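You operate a simulated robot arm through the tools that you are given. There is no shell and no other tool. Be economical: measure what you need, move in short steps, check, and stop when the job is done.

You are at the controls of a simulated robot arm. One attempt, no reset.

TASK
Put two of the orange blocks from the top of the black cabinet on the white tray.

Only the result counts: the job must be done as asked and must still hold three seconds after the hand-in. Knocking over, shifting, dropping, spilling or breaking anything else fails it.

THE ROBOT
A 7-joint arm with a two-finger parallel gripper, fixed in place. Base frame: the origin is at the foot of the arm, x ahead of it, y to its left, z up; the work surface is at about z = 800. Units: mm, degrees, N and s.
With the tool pointing down near the work surface it reaches from about 300 to 700 mm from the base axis. Its first joint turns from -66.0 to 66.0 degrees. Payload 1.57 kg.
Tool frame: the origin (TCP) lies between the finger pads and is the grasp point; the fingertips stand 30 mm ahead of it; z points along the fingers, y is the line along which they close. The gripper opens to 110 mm. The fingers are 24 mm wide and 12 mm thick; the gripper's body (48 by 112 mm) begins 78 mm behind the TCP.
Orientation is that of the tool frame in the base frame, as a unit quaternion [x, y, z, w]. With the fingers straight down and closing along the base's y, the tool's x points along the base's -x, its y along +y and its z along -z.

THE INTERFACE
- The arm moves only by the tool servo_tool. Its argument "steps" is one flat list of numbers, 4 for each row, row after row: the shift along the base's x, y, z in mm, then the turn about the base's z in degrees. In form: [tx, ty, tz, spin, tx, ty, tz, spin, ...]. A call has 1 to 8 rows; each row shifts and turns the commanded pose from where the row before left it. "jaw" is the finger opening in mm, from 0 to 110, set as the call begins (left out, the last holds). Each row takes 0.2 s and may step no farther than 50 mm and 8.6 degrees from the row before; otherwise, or with a gripper value out of range, the whole call is refused. A pose out of reach is approached as far as the arm can. The call stops where the force on the tool passes 40 N (or 10 N more than at its start, if that is more) or the arm is blocked; 0.2 s more then pass. The fingers move at their own pace (about 108 mm/s each) and stop on an object; they squeeze with about 29 N. The grip force told is the motor's: it shows also when the fingers shut on nothing. Time passes only in rows, and 0.2 s behind the last, so rows that do not move let the fingers close. The reply holds the time, the measured pose of the TCP, the force on the tool along the base axes, the opening and the grip force, in the units named above and with some noise.
- Cameras (640 x 400 px; columns grow to the right, rows downward): "scene" is fixed at [161.3, -404.7, 1380.2]; the picture's right is [0.73, -0.68, 0.00], its down [-0.54, -0.58, -0.61] and it looks along [0.42, 0.45, -0.79] (base axes); focal length 359 px, centre (320, 200). "wrist" rides on the gripper at [70, 16, -141] in the tool frame; the picture's right is [-0.23, 0.97, 0.00], its down [-0.86, -0.20, -0.48] and it looks along [-0.47, -0.11, 0.88] (tool axes); focal length 222 px, centre (320, 200). There is no depth. A picture from a camera that has moved, and an enlarged one, comes with that camera's place and axes in the base frame and with its lens.
- get_image(camera): a new picture of that camera. No time passes.
- close_up(camera, box): a new picture of the part [left, top, right, bottom] of that camera's present view, enlarged. No time passes.
- job_done(): hands the job in; it is judged then, once.

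Work in short steps. Places have to be worked out from the pictures, the camera data and where the tool is seen: move nearer, look again, correct. Check each grasp and each placing, and mend what went wrong. You have 90 turns and 36 pictures in all, those below and enlarged ones among them. Open the gripper and draw the arm clear of the work before you hand the job in, unless the task says otherwise; then end with one line.

The tools are called after "Call:" by a JSON object that holds its "name" and its "arguments". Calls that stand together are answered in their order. servo_tool: Moves the arm, as the interface text tells. Its arguments: {"type":"object","properties":{"steps":{"type":"array"},"jaw":{"type":"number"}},"required":["steps"]} The other tools are called the same way: get_image (camera) takes a picture; close_up (camera, box) takes an enlarged picture of a part of a camera's view; job_done () hands the job in.

At the start:

```text
t: 0.0
ee_pos: [297.0, -183.6, 1111.3]
tcp_rot: [-0.001, 1.0, 0.001, 0.0]
force: [-0.3, -0.2, -0.7]
opening: 110.0
grasp_force: 0.1
```

scene: 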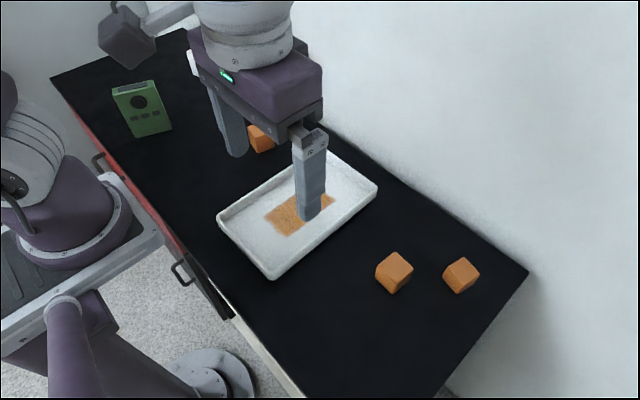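
wrist: 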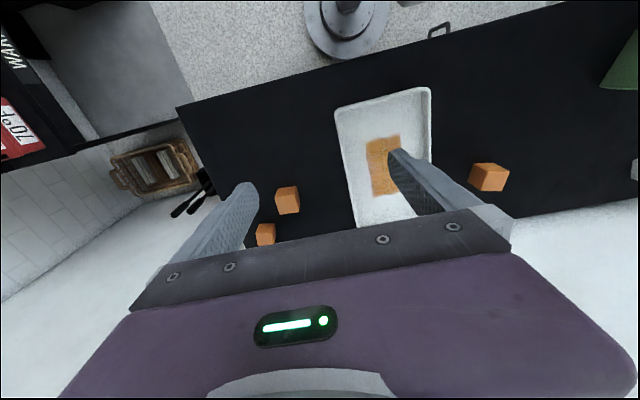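

I'll look closer at the tray and the blocks to judge their poses before moving.

Call:
{"name": "close_up", "arguments": {"camera": "scene", "box": [350, 230, 510, 330]}}

Call:
{"name": "close_up", "arguments": {"camera": "scene", "box": [200, 100, 400, 290]}}

```text
4.00 times, centred on (430, 280) of scene
camera zoom: at [161.3, -404.7, 1380.2], right [0.73, -0.68, 0.0], down [-0.54, -0.58, -0.61], along [0.42, 0.45, -0.79], focal length 1436 px, centre (-120, -120)
```

zoom: 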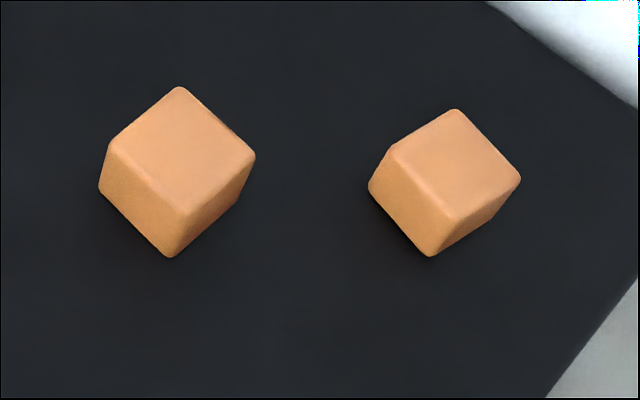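

```text
2.11 times, centred on (300, 195) of scene
camera zoom: at [161.3, -404.7, 1380.2], right [0.73, -0.68, 0.0], down [-0.54, -0.58, -0.61], along [0.42, 0.45, -0.79], focal length 756 px, centre (362, 210)
```

zoom: 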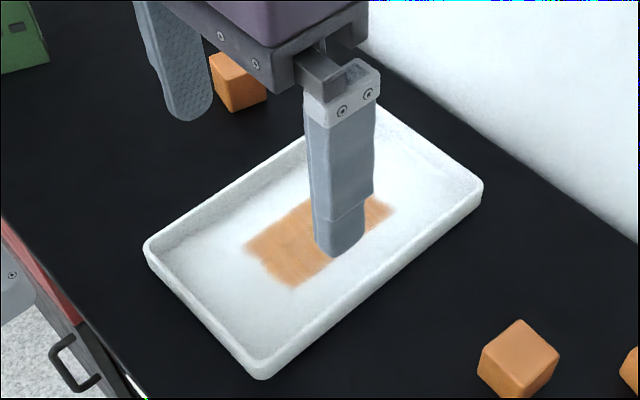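

The blocks at right look like cubes: A about 42 mm at (442,-287), axis-aligned; B about 37 mm at (522,-367), turned about -12°. The tray spans roughly x 287..565, y -150..15. I move above A and look with the wrist camera.

Call:
{"name": "servo_tool", "arguments": {"steps": [24.2, -17.2, -31.9, 0, 24.2, -17.2, -31.9, 0, 24.2, -17.2, -31.9, 0, 24.2, -17.2, -31.9, 0, 24.2, -17.2, -31.9, 0, 24.2, -17.2, -31.9, 0, 0, 0, 0, 0], "jaw": 90}}

Call:
{"name": "get_image", "arguments": {"camera": "wrist"}}

Call:
{"name": "get_image", "arguments": {"camera": "scene"}}

```text
t: 1.6
ee_pos: [444.0, -287.4, 920.0]
tcp_rot: [0.0, 1.0, 0.0, 0.001]
force: [0.6, 0.5, -0.1]
opening: 90.2
grasp_force: 0.0
```

```text
31 pictures are left
camera wrist: at [373.6, -270.8, 1062.3], right [0.23, 0.97, 0.0], down [0.86, -0.2, 0.48], along [0.47, -0.11, -0.88], focal length 222 px, centre (320, 200)
```

wrist: 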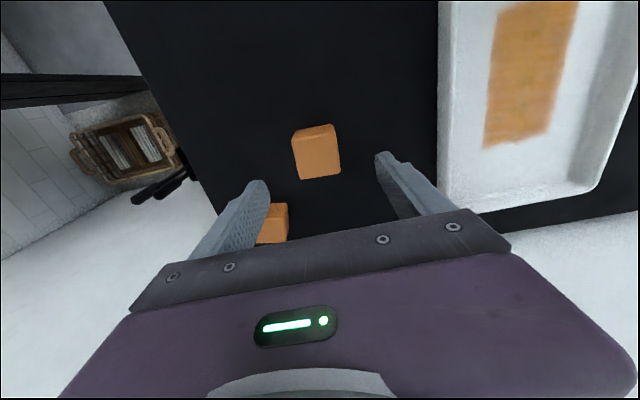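

```text
30 pictures are left
```

scene: 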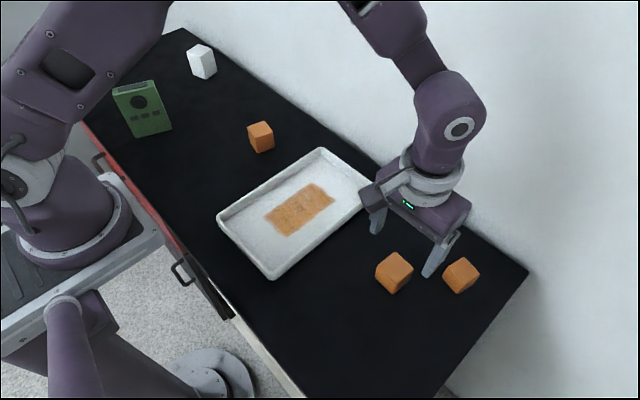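

Both cameras place A at about (442,-288) with the top near z=842, matching the estimate. I descend straight down over it with the jaw open at 90 and not yet closing.

Call:
{"name": "servo_tool", "arguments": {"steps": [-2, -1, -30, 0, 0, 0, -30, 0, 0, 0, -23, 0, 0, 0, 0, 0]}}

Call:
{"name": "close_up", "arguments": {"camera": "scene", "box": [340, 220, 500, 320]}}

```text
t: 2.6
ee_pos: [440.9, -287.9, 837.0]
tcp_rot: [0.0, 1.0, 0.0, 0.0]
force: [1.2, -0.2, -0.2]
opening: 90.2
grasp_force: 0.0
```

```text
4.00 times, centred on (420, 270) of scene
camera zoom: at [161.3, -404.7, 1380.2], right [0.73, -0.68, 0.0], down [-0.54, -0.58, -0.61], along [0.42, 0.45, -0.79], focal length 1436 px, centre (-80, -80)
```

zoom: 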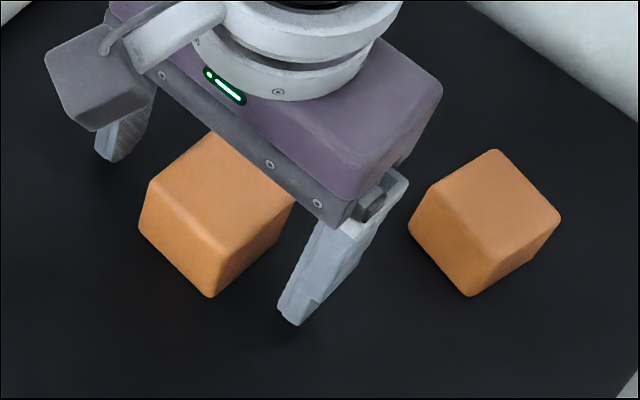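

The block sits between the fingers; I close and wait, then check the opening.

Call:
{"name": "servo_tool", "arguments": {"steps": [0, 0, 0, 0, 0, 0, 0, 0, 0, 0, 0, 0, 0, 0, 0, 0], "jaw": 25}}

```text
t: 3.6
ee_pos: [440.5, -287.3, 837.5]
tcp_rot: [0.0, 1.0, 0.0, 0.0]
force: [-0.5, -0.3, -0.1]
opening: 44.4
grasp_force: 29.1
```

It grips at 44 mm opening with 29 N. I lift 90 mm straight up and check the hold.

Call:
{"name": "servo_tool", "arguments": {"steps": [0, 0, 15, 0, 0, 0, 25, 0, 0, 0, 25, 0, 0, 0, 25, 0, 0, 0, 0, 0]}}

Call:
{"name": "get_image", "arguments": {"camera": "wrist"}}

```text
t: 4.8
ee_pos: [441.5, -288.2, 929.4]
tcp_rot: [0.0, 1.0, 0.0, 0.0]
force: [-0.1, 0.3, -1.3]
opening: 44.4
grasp_force: 28.8
```

```text
28 pictures are left
camera wrist: at [371.6, -271.9, 1070.3], right [0.23, 0.97, 0.0], down [0.86, -0.2, 0.48], along [0.47, -0.11, -0.88], focal length 222 px, centre (320, 200)
```

wrist: 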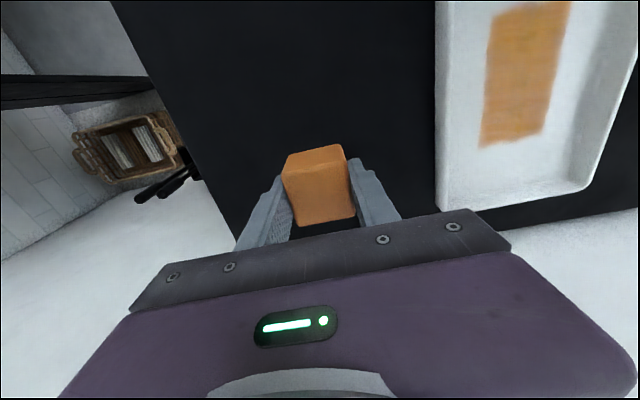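

The block is held. I carry it to above the tray at about (375,-70), keeping the height, and look at the scene.

Call:
{"name": "servo_tool", "arguments": {"steps": [-10, 31, 0, 0, -10, 31, 0, 0, -10, 31, 0, 0, -9, 31, 0, 0, -9, 31, 0, 0, -9, 31, 0, 0, -9, 32, 0, 0, 0, 0, 0, 0]}}

Call:
{"name": "get_image", "arguments": {"camera": "scene"}}

Call:
{"name": "get_image", "arguments": {"camera": "wrist"}}

```text
t: 6.6
ee_pos: [375.6, -68.1, 928.0]
tcp_rot: [0.0, 1.0, 0.0, 0.0]
force: [-0.5, 0.1, -0.2]
opening: 44.4
grasp_force: 29.3
```

```text
27 pictures are left
```

scene: 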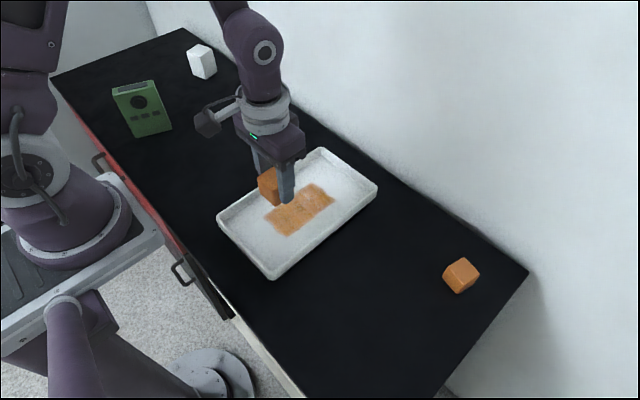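

```text
26 pictures are left
camera wrist: at [305.1, -52.7, 1070.5], right [0.23, 0.97, 0.0], down [0.86, -0.2, 0.48], along [0.47, -0.11, -0.88], focal length 222 px, centre (320, 200)
```

wrist: 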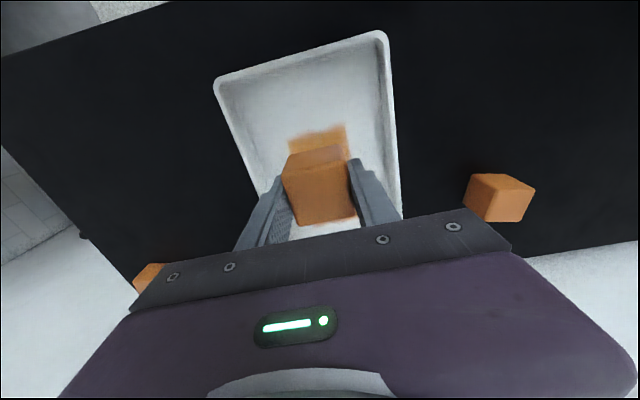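

The block is above the tray interior. I descend to just above the floor.

Call:
{"name": "servo_tool", "arguments": {"steps": [0, 0, -30, 0, 0, 0, -25, 0, 0, 0, -19, 0, 0, 0, -5, 0, 0, 0, 0, 0]}}

```text
t: 7.8
ee_pos: [372.8, -71.1, 848.3]
tcp_rot: [-0.001, 1.0, 0.0, 0.0]
force: [0.0, 0.8, 0.3]
opening: 44.3
grasp_force: 28.7
```

No contact yet at z=848; I go down in small steps watching the force.

Call:
{"name": "servo_tool", "arguments": {"steps": [0, 0, -2, 0, 0, 0, -1, 0, 0, 0, 0, 0]}}

Call:
{"name": "close_up", "arguments": {"camera": "scene", "box": [220, 140, 380, 240]}}

```text
t: 8.6
ee_pos: [374.0, -69.4, 846.7]
tcp_rot: [0.0, 1.0, -0.001, 0.001]
force: [0.5, -0.1, -0.7]
opening: 44.2
grasp_force: 29.7
```

```text
4.00 times, centred on (300, 190) of scene
camera zoom: at [161.3, -404.7, 1380.1], right [0.73, -0.68, 0.0], down [-0.54, -0.58, -0.61], along [0.42, 0.45, -0.79], focal length 1436 px, centre (400, 240)
```

zoom: 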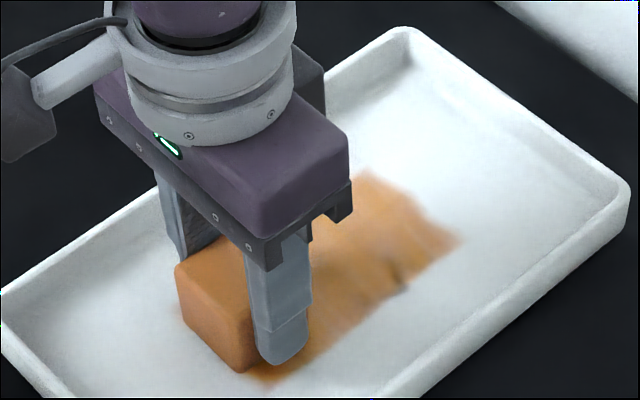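

Very near the floor, no contact force yet; continue by 1 mm steps.

Call:
{"name": "servo_tool", "arguments": {"steps": [0, 0, -1, 0, 0, 0, -1, 0, 0, 0, 0, 0]}}

```text
t: 9.4
ee_pos: [374.5, -70.4, 843.6]
tcp_rot: [0.0, 1.0, 0.0, 0.0]
force: [-0.2, 0.4, -0.3]
opening: 44.3
grasp_force: 29.2
```

Call:
{"name": "servo_tool", "arguments": {"steps": [0, 0, -1, 0, 0, 0, -1, 0, 0, 0, 0, 0]}}

```text
t: 10.2
ee_pos: [374.3, -70.0, 841.1]
tcp_rot: [0.0, 1.0, 0.0, 0.0]
force: [-0.3, 0.4, 31.3]
opening: 44.3
grasp_force: 28.9
```

Contact (31 N) at z≈841. I back off 0.5 mm and open to 80 mm, then rise.

Call:
{"name": "servo_tool", "arguments": {"steps": [0, 0, 0.6, 0, 0, 0, 0, 0]}}

Call:
{"name": "servo_tool", "arguments": {"steps": [0, 0, 0, 0, 0, 0, 0, 0, 0, 0, 20, 0, 0, 0, 30, 0, 0, 0, 40, 0, 0, 0, 0, 0], "jaw": 80}}

Call:
{"name": "get_image", "arguments": {"camera": "scene"}}

```text
t: 10.8
ee_pos: [373.4, -70.7, 842.6]
tcp_rot: [0.0, 1.0, 0.0, -0.001]
force: [-0.1, 0.6, -0.4]
opening: 44.3
grasp_force: 29.2
```

```text
t: 12.2
ee_pos: [374.2, -69.9, 932.9]
tcp_rot: [0.0, 1.0, 0.0, 0.0]
force: [0.4, -0.9, -0.5]
opening: 80.0
grasp_force: 0.0
```

```text
24 pictures are left
```

scene: 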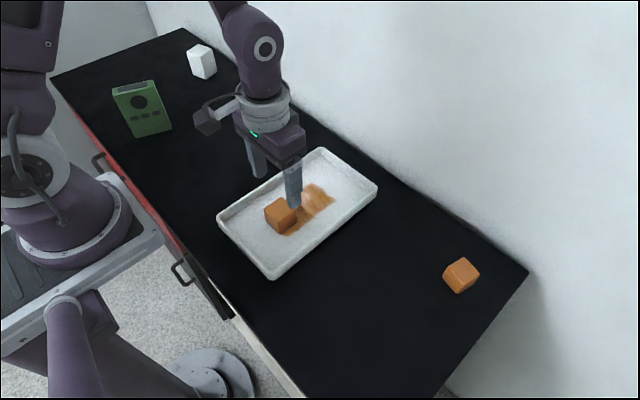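

Block A stands on the tray. Now over to B at about (522,-367), turning -12.5° on the way.

Call:
{"name": "servo_tool", "arguments": {"steps": [18.5, -37.1, 0, -1.56, 18.5, -37.1, 0, -1.56, 18.5, -37.1, 0, -1.56, 18.5, -37.1, 0, -1.56, 18.5, -37.1, 0, -1.56, 18.5, -37.1, 0, -1.56, 18.5, -37.1, 0, -1.56, 18.5, -37.1, 0, -1.56]}}

Call:
{"name": "get_image", "arguments": {"camera": "wrist"}}

Call:
{"name": "close_up", "arguments": {"camera": "scene", "box": [380, 210, 540, 310]}}

```text
t: 14.0
ee_pos: [520.4, -368.0, 933.3]
tcp_rot: [0.108, 0.994, 0.0, 0.0]
force: [0.6, -0.9, -0.1]
opening: 79.9
grasp_force: 0.0
```

```text
23 pictures are left
camera wrist: at [457.5, -336.5, 1076.2], right [0.43, 0.9, 0.0], down [0.79, -0.38, 0.48], along [0.43, -0.21, -0.88], focal length 222 px, centre (320, 200)
```

wrist: 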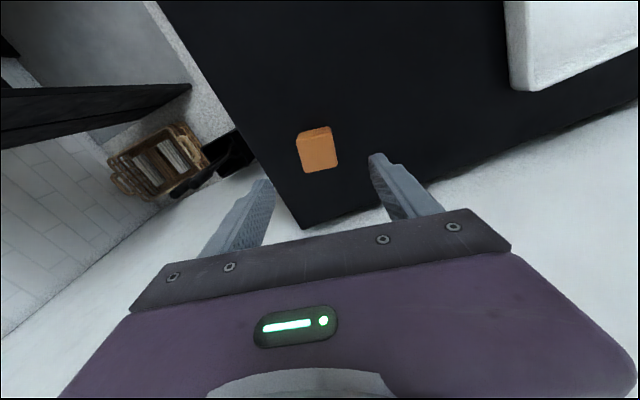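

```text
4.00 times, centred on (460, 260) of scene
camera zoom: at [161.3, -404.7, 1380.1], right [0.73, -0.68, 0.0], down [-0.54, -0.58, -0.61], along [0.42, 0.45, -0.79], focal length 1436 px, centre (-240, -40)
```

zoom: 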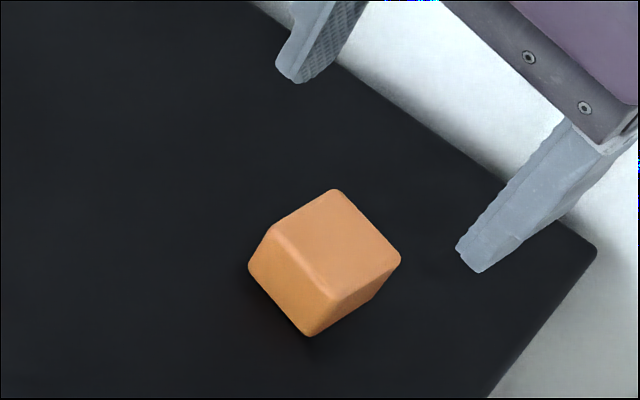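

Wrist view gives B at about (521,-368), aligned with the fingers. I descend to z≈834.

Call:
{"name": "servo_tool", "arguments": {"steps": [1, 0, -30, 0, 0, 0, -30, 0, 0, 0, -25, 0, 0, 0, -14, 0, 0, 0, 0, 0]}}

Call:
{"name": "close_up", "arguments": {"camera": "scene", "box": [380, 210, 540, 310]}}

```text
t: 15.2
ee_pos: [522.5, -366.0, 832.8]
tcp_rot: [0.109, 0.994, 0.0, 0.0]
force: [-0.1, 1.0, 0.2]
opening: 79.9
grasp_force: 0.1
```

```text
4.00 times, centred on (460, 260) of scene
camera zoom: at [161.3, -404.7, 1380.2], right [0.73, -0.68, 0.0], down [-0.54, -0.58, -0.61], along [0.42, 0.45, -0.79], focal length 1436 px, centre (-240, -40)
```

zoom: 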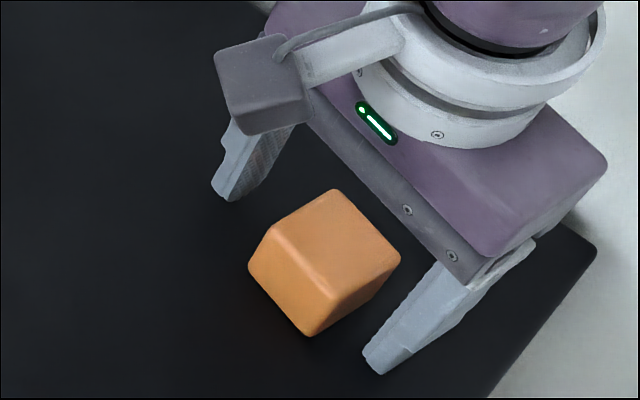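

Fingers straddle B evenly; close, then lift.

Call:
{"name": "servo_tool", "arguments": {"steps": [0, 0, 0, 0, 0, 0, 0, 0, 0, 0, 0, 0, 0, 0, 0, 0], "jaw": 20}}

Call:
{"name": "servo_tool", "arguments": {"steps": [0, 0, 15, 0, 0, 0, 25, 0, 0, 0, 30, 0, 0, 0, 30, 0, 0, 0, 0, 0]}}

Call:
{"name": "get_image", "arguments": {"camera": "wrist"}}

```text
t: 16.2
ee_pos: [522.5, -367.3, 833.1]
tcp_rot: [0.11, 0.994, 0.001, 0.0]
force: [-0.1, 0.7, 0.4]
opening: 39.2
grasp_force: 29.5
```

```text
t: 17.4
ee_pos: [522.6, -365.9, 932.8]
tcp_rot: [0.108, 0.994, 0.0, 0.0]
force: [0.2, -1.0, 0.1]
opening: 39.0
grasp_force: 29.1
```

```text
20 pictures are left
camera wrist: at [458.8, -337.2, 1074.7], right [0.43, 0.9, 0.0], down [0.79, -0.38, 0.48], along [0.43, -0.21, -0.88], focal length 222 px, centre (320, 200)
```

wrist: 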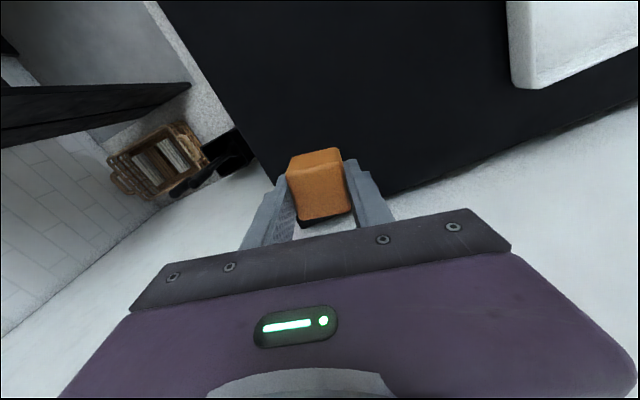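

B is held. I carry it to about (475,-68), turning back to square.

Call:
{"name": "servo_tool", "arguments": {"steps": [-5.9, 37.3, 0, 1.56, -5.9, 37.3, 0, 1.56, -5.9, 37.3, 0, 1.56, -5.9, 37.3, 0, 1.56, -5.9, 37.3, 0, 1.56, -5.9, 37.3, 0, 1.56, -5.9, 37.3, 0, 1.56, -5.9, 37.3, 0, 1.56]}}

Call:
{"name": "get_image", "arguments": {"camera": "scene"}}

Call:
{"name": "get_image", "arguments": {"camera": "wrist"}}

```text
t: 19.2
ee_pos: [476.6, -66.8, 932.8]
tcp_rot: [0.0, 1.0, 0.001, 0.0]
force: [0.0, 0.9, 0.0]
opening: 38.9
grasp_force: 29.0
```

```text
19 pictures are left
```

scene: 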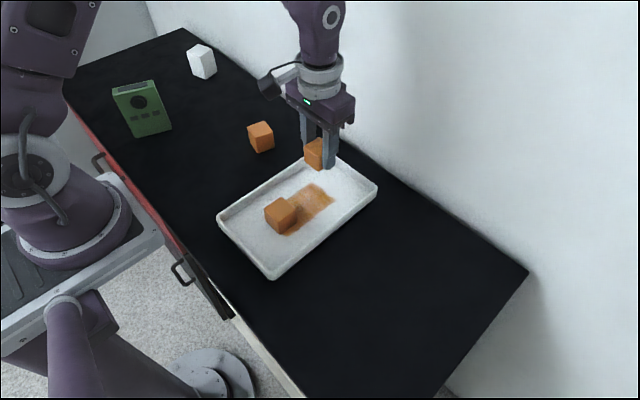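

```text
18 pictures are left
camera wrist: at [406.4, -50.9, 1074.9], right [0.23, 0.97, 0.0], down [0.86, -0.2, 0.48], along [0.47, -0.11, -0.88], focal length 222 px, centre (320, 200)
```

wrist: 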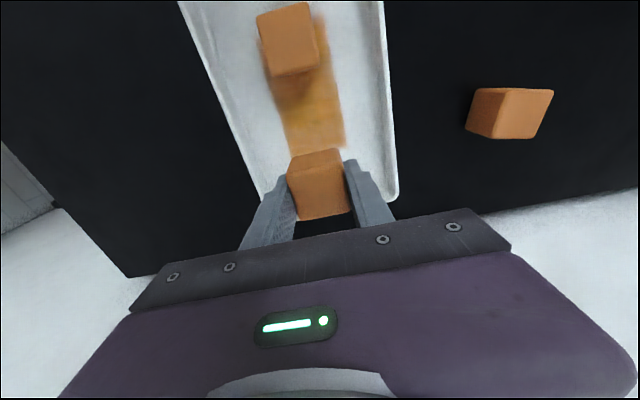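

Over the tray, with clear space to A and the far rim. Expected contact near z≈838; I descend to ~842.

Call:
{"name": "servo_tool", "arguments": {"steps": [0, 0, -30, 0, 0, 0, -30, 0, 0, 0, -22, 0, 0, 0, -8, 0, 0, 0, 0, 0]}}

Call:
{"name": "servo_tool", "arguments": {"steps": [0, 0, -1, 0, 0, 0, -1, 0, 0, 0, 0, 0]}}

```text
t: 20.4
ee_pos: [475.5, -69.1, 842.5]
tcp_rot: [0.0, 1.0, 0.001, 0.0]
force: [0.5, 0.3, -0.9]
opening: 39.1
grasp_force: 29.2
```

```text
t: 21.2
ee_pos: [475.7, -70.0, 839.6]
tcp_rot: [-0.001, 1.0, 0.001, 0.0]
force: [0.3, 0.9, -0.3]
opening: 39.0
grasp_force: 28.8
```

No contact yet; a further 2 mm.

Call:
{"name": "servo_tool", "arguments": {"steps": [0, 0, -1, 0, 0, 0, -1, 0, 0, 0, 0, 0]}}

```text
t: 22.0
ee_pos: [475.0, -69.4, 840.3]
tcp_rot: [0.0, 1.0, 0.001, 0.001]
force: [-5.3, -1.7, 31.1]
opening: 39.3
grasp_force: 29.6
```

Contact at 31 N. Back off slightly, then release and rise.

Call:
{"name": "servo_tool", "arguments": {"steps": [0, 0, 0.6, 0, 0, 0, 0, 0]}}

Call:
{"name": "servo_tool", "arguments": {"steps": [0, 0, 0, 0, 0, 0, 0, 0, 0, 0, 20, 0, 0, 0, 30, 0, 0, 0, 45, 0, 0, 0, 45, 0, -10, -30, 30, 0, -10, -30, 30, 0], "jaw": 80}}

Call:
{"name": "servo_tool", "arguments": {"steps": [-25, -40, 0, 0, -25, -40, 0, 0, -25, -40, 0, 0, -25, -40, 0, 0, 0, 0, 0, 0]}}

Call:
{"name": "get_image", "arguments": {"camera": "scene"}}

Call:
{"name": "get_image", "arguments": {"camera": "wrist"}}

```text
t: 22.6
ee_pos: [475.1, -70.7, 839.5]
tcp_rot: [0.0, 1.0, 0.0, 0.001]
force: [0.0, -4.9, 18.6]
opening: 39.2
grasp_force: 29.2
```

```text
t: 24.4
ee_pos: [456.3, -130.4, 1040.9]
tcp_rot: [0.0, 1.0, 0.0, 0.0]
force: [-0.1, 0.2, -0.3]
opening: 80.1
grasp_force: 0.0
```

```text
t: 25.6
ee_pos: [356.5, -288.2, 1041.6]
tcp_rot: [0.001, 1.0, -0.001, 0.0]
force: [-0.4, 0.5, -0.1]
opening: 80.1
grasp_force: 0.1
```

```text
17 pictures are left
```

scene: 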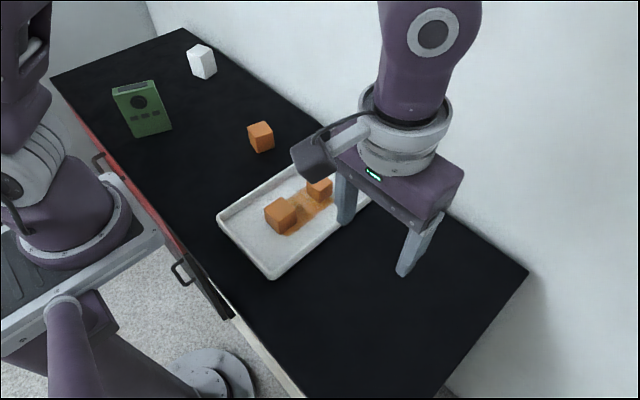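

```text
16 pictures are left
camera wrist: at [287.2, -272.4, 1183.5], right [0.23, 0.97, 0.0], down [0.86, -0.2, 0.48], along [0.47, -0.11, -0.88], focal length 222 px, centre (320, 200)
```

wrist: 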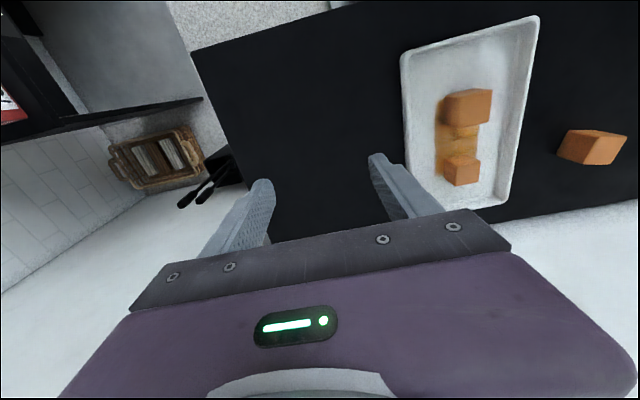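

Both blocks rest flat on the tray, the tray and the other objects are where they were, and the gripper is open and clear. I hand the job in.

Call:
{"name": "job_done", "arguments": {}}

```text
The job is handed in.
```

Two orange blocks from the cabinet top are on the white tray; the third block and the other objects are where they were, and I handed the job in with the gripper open and clear.
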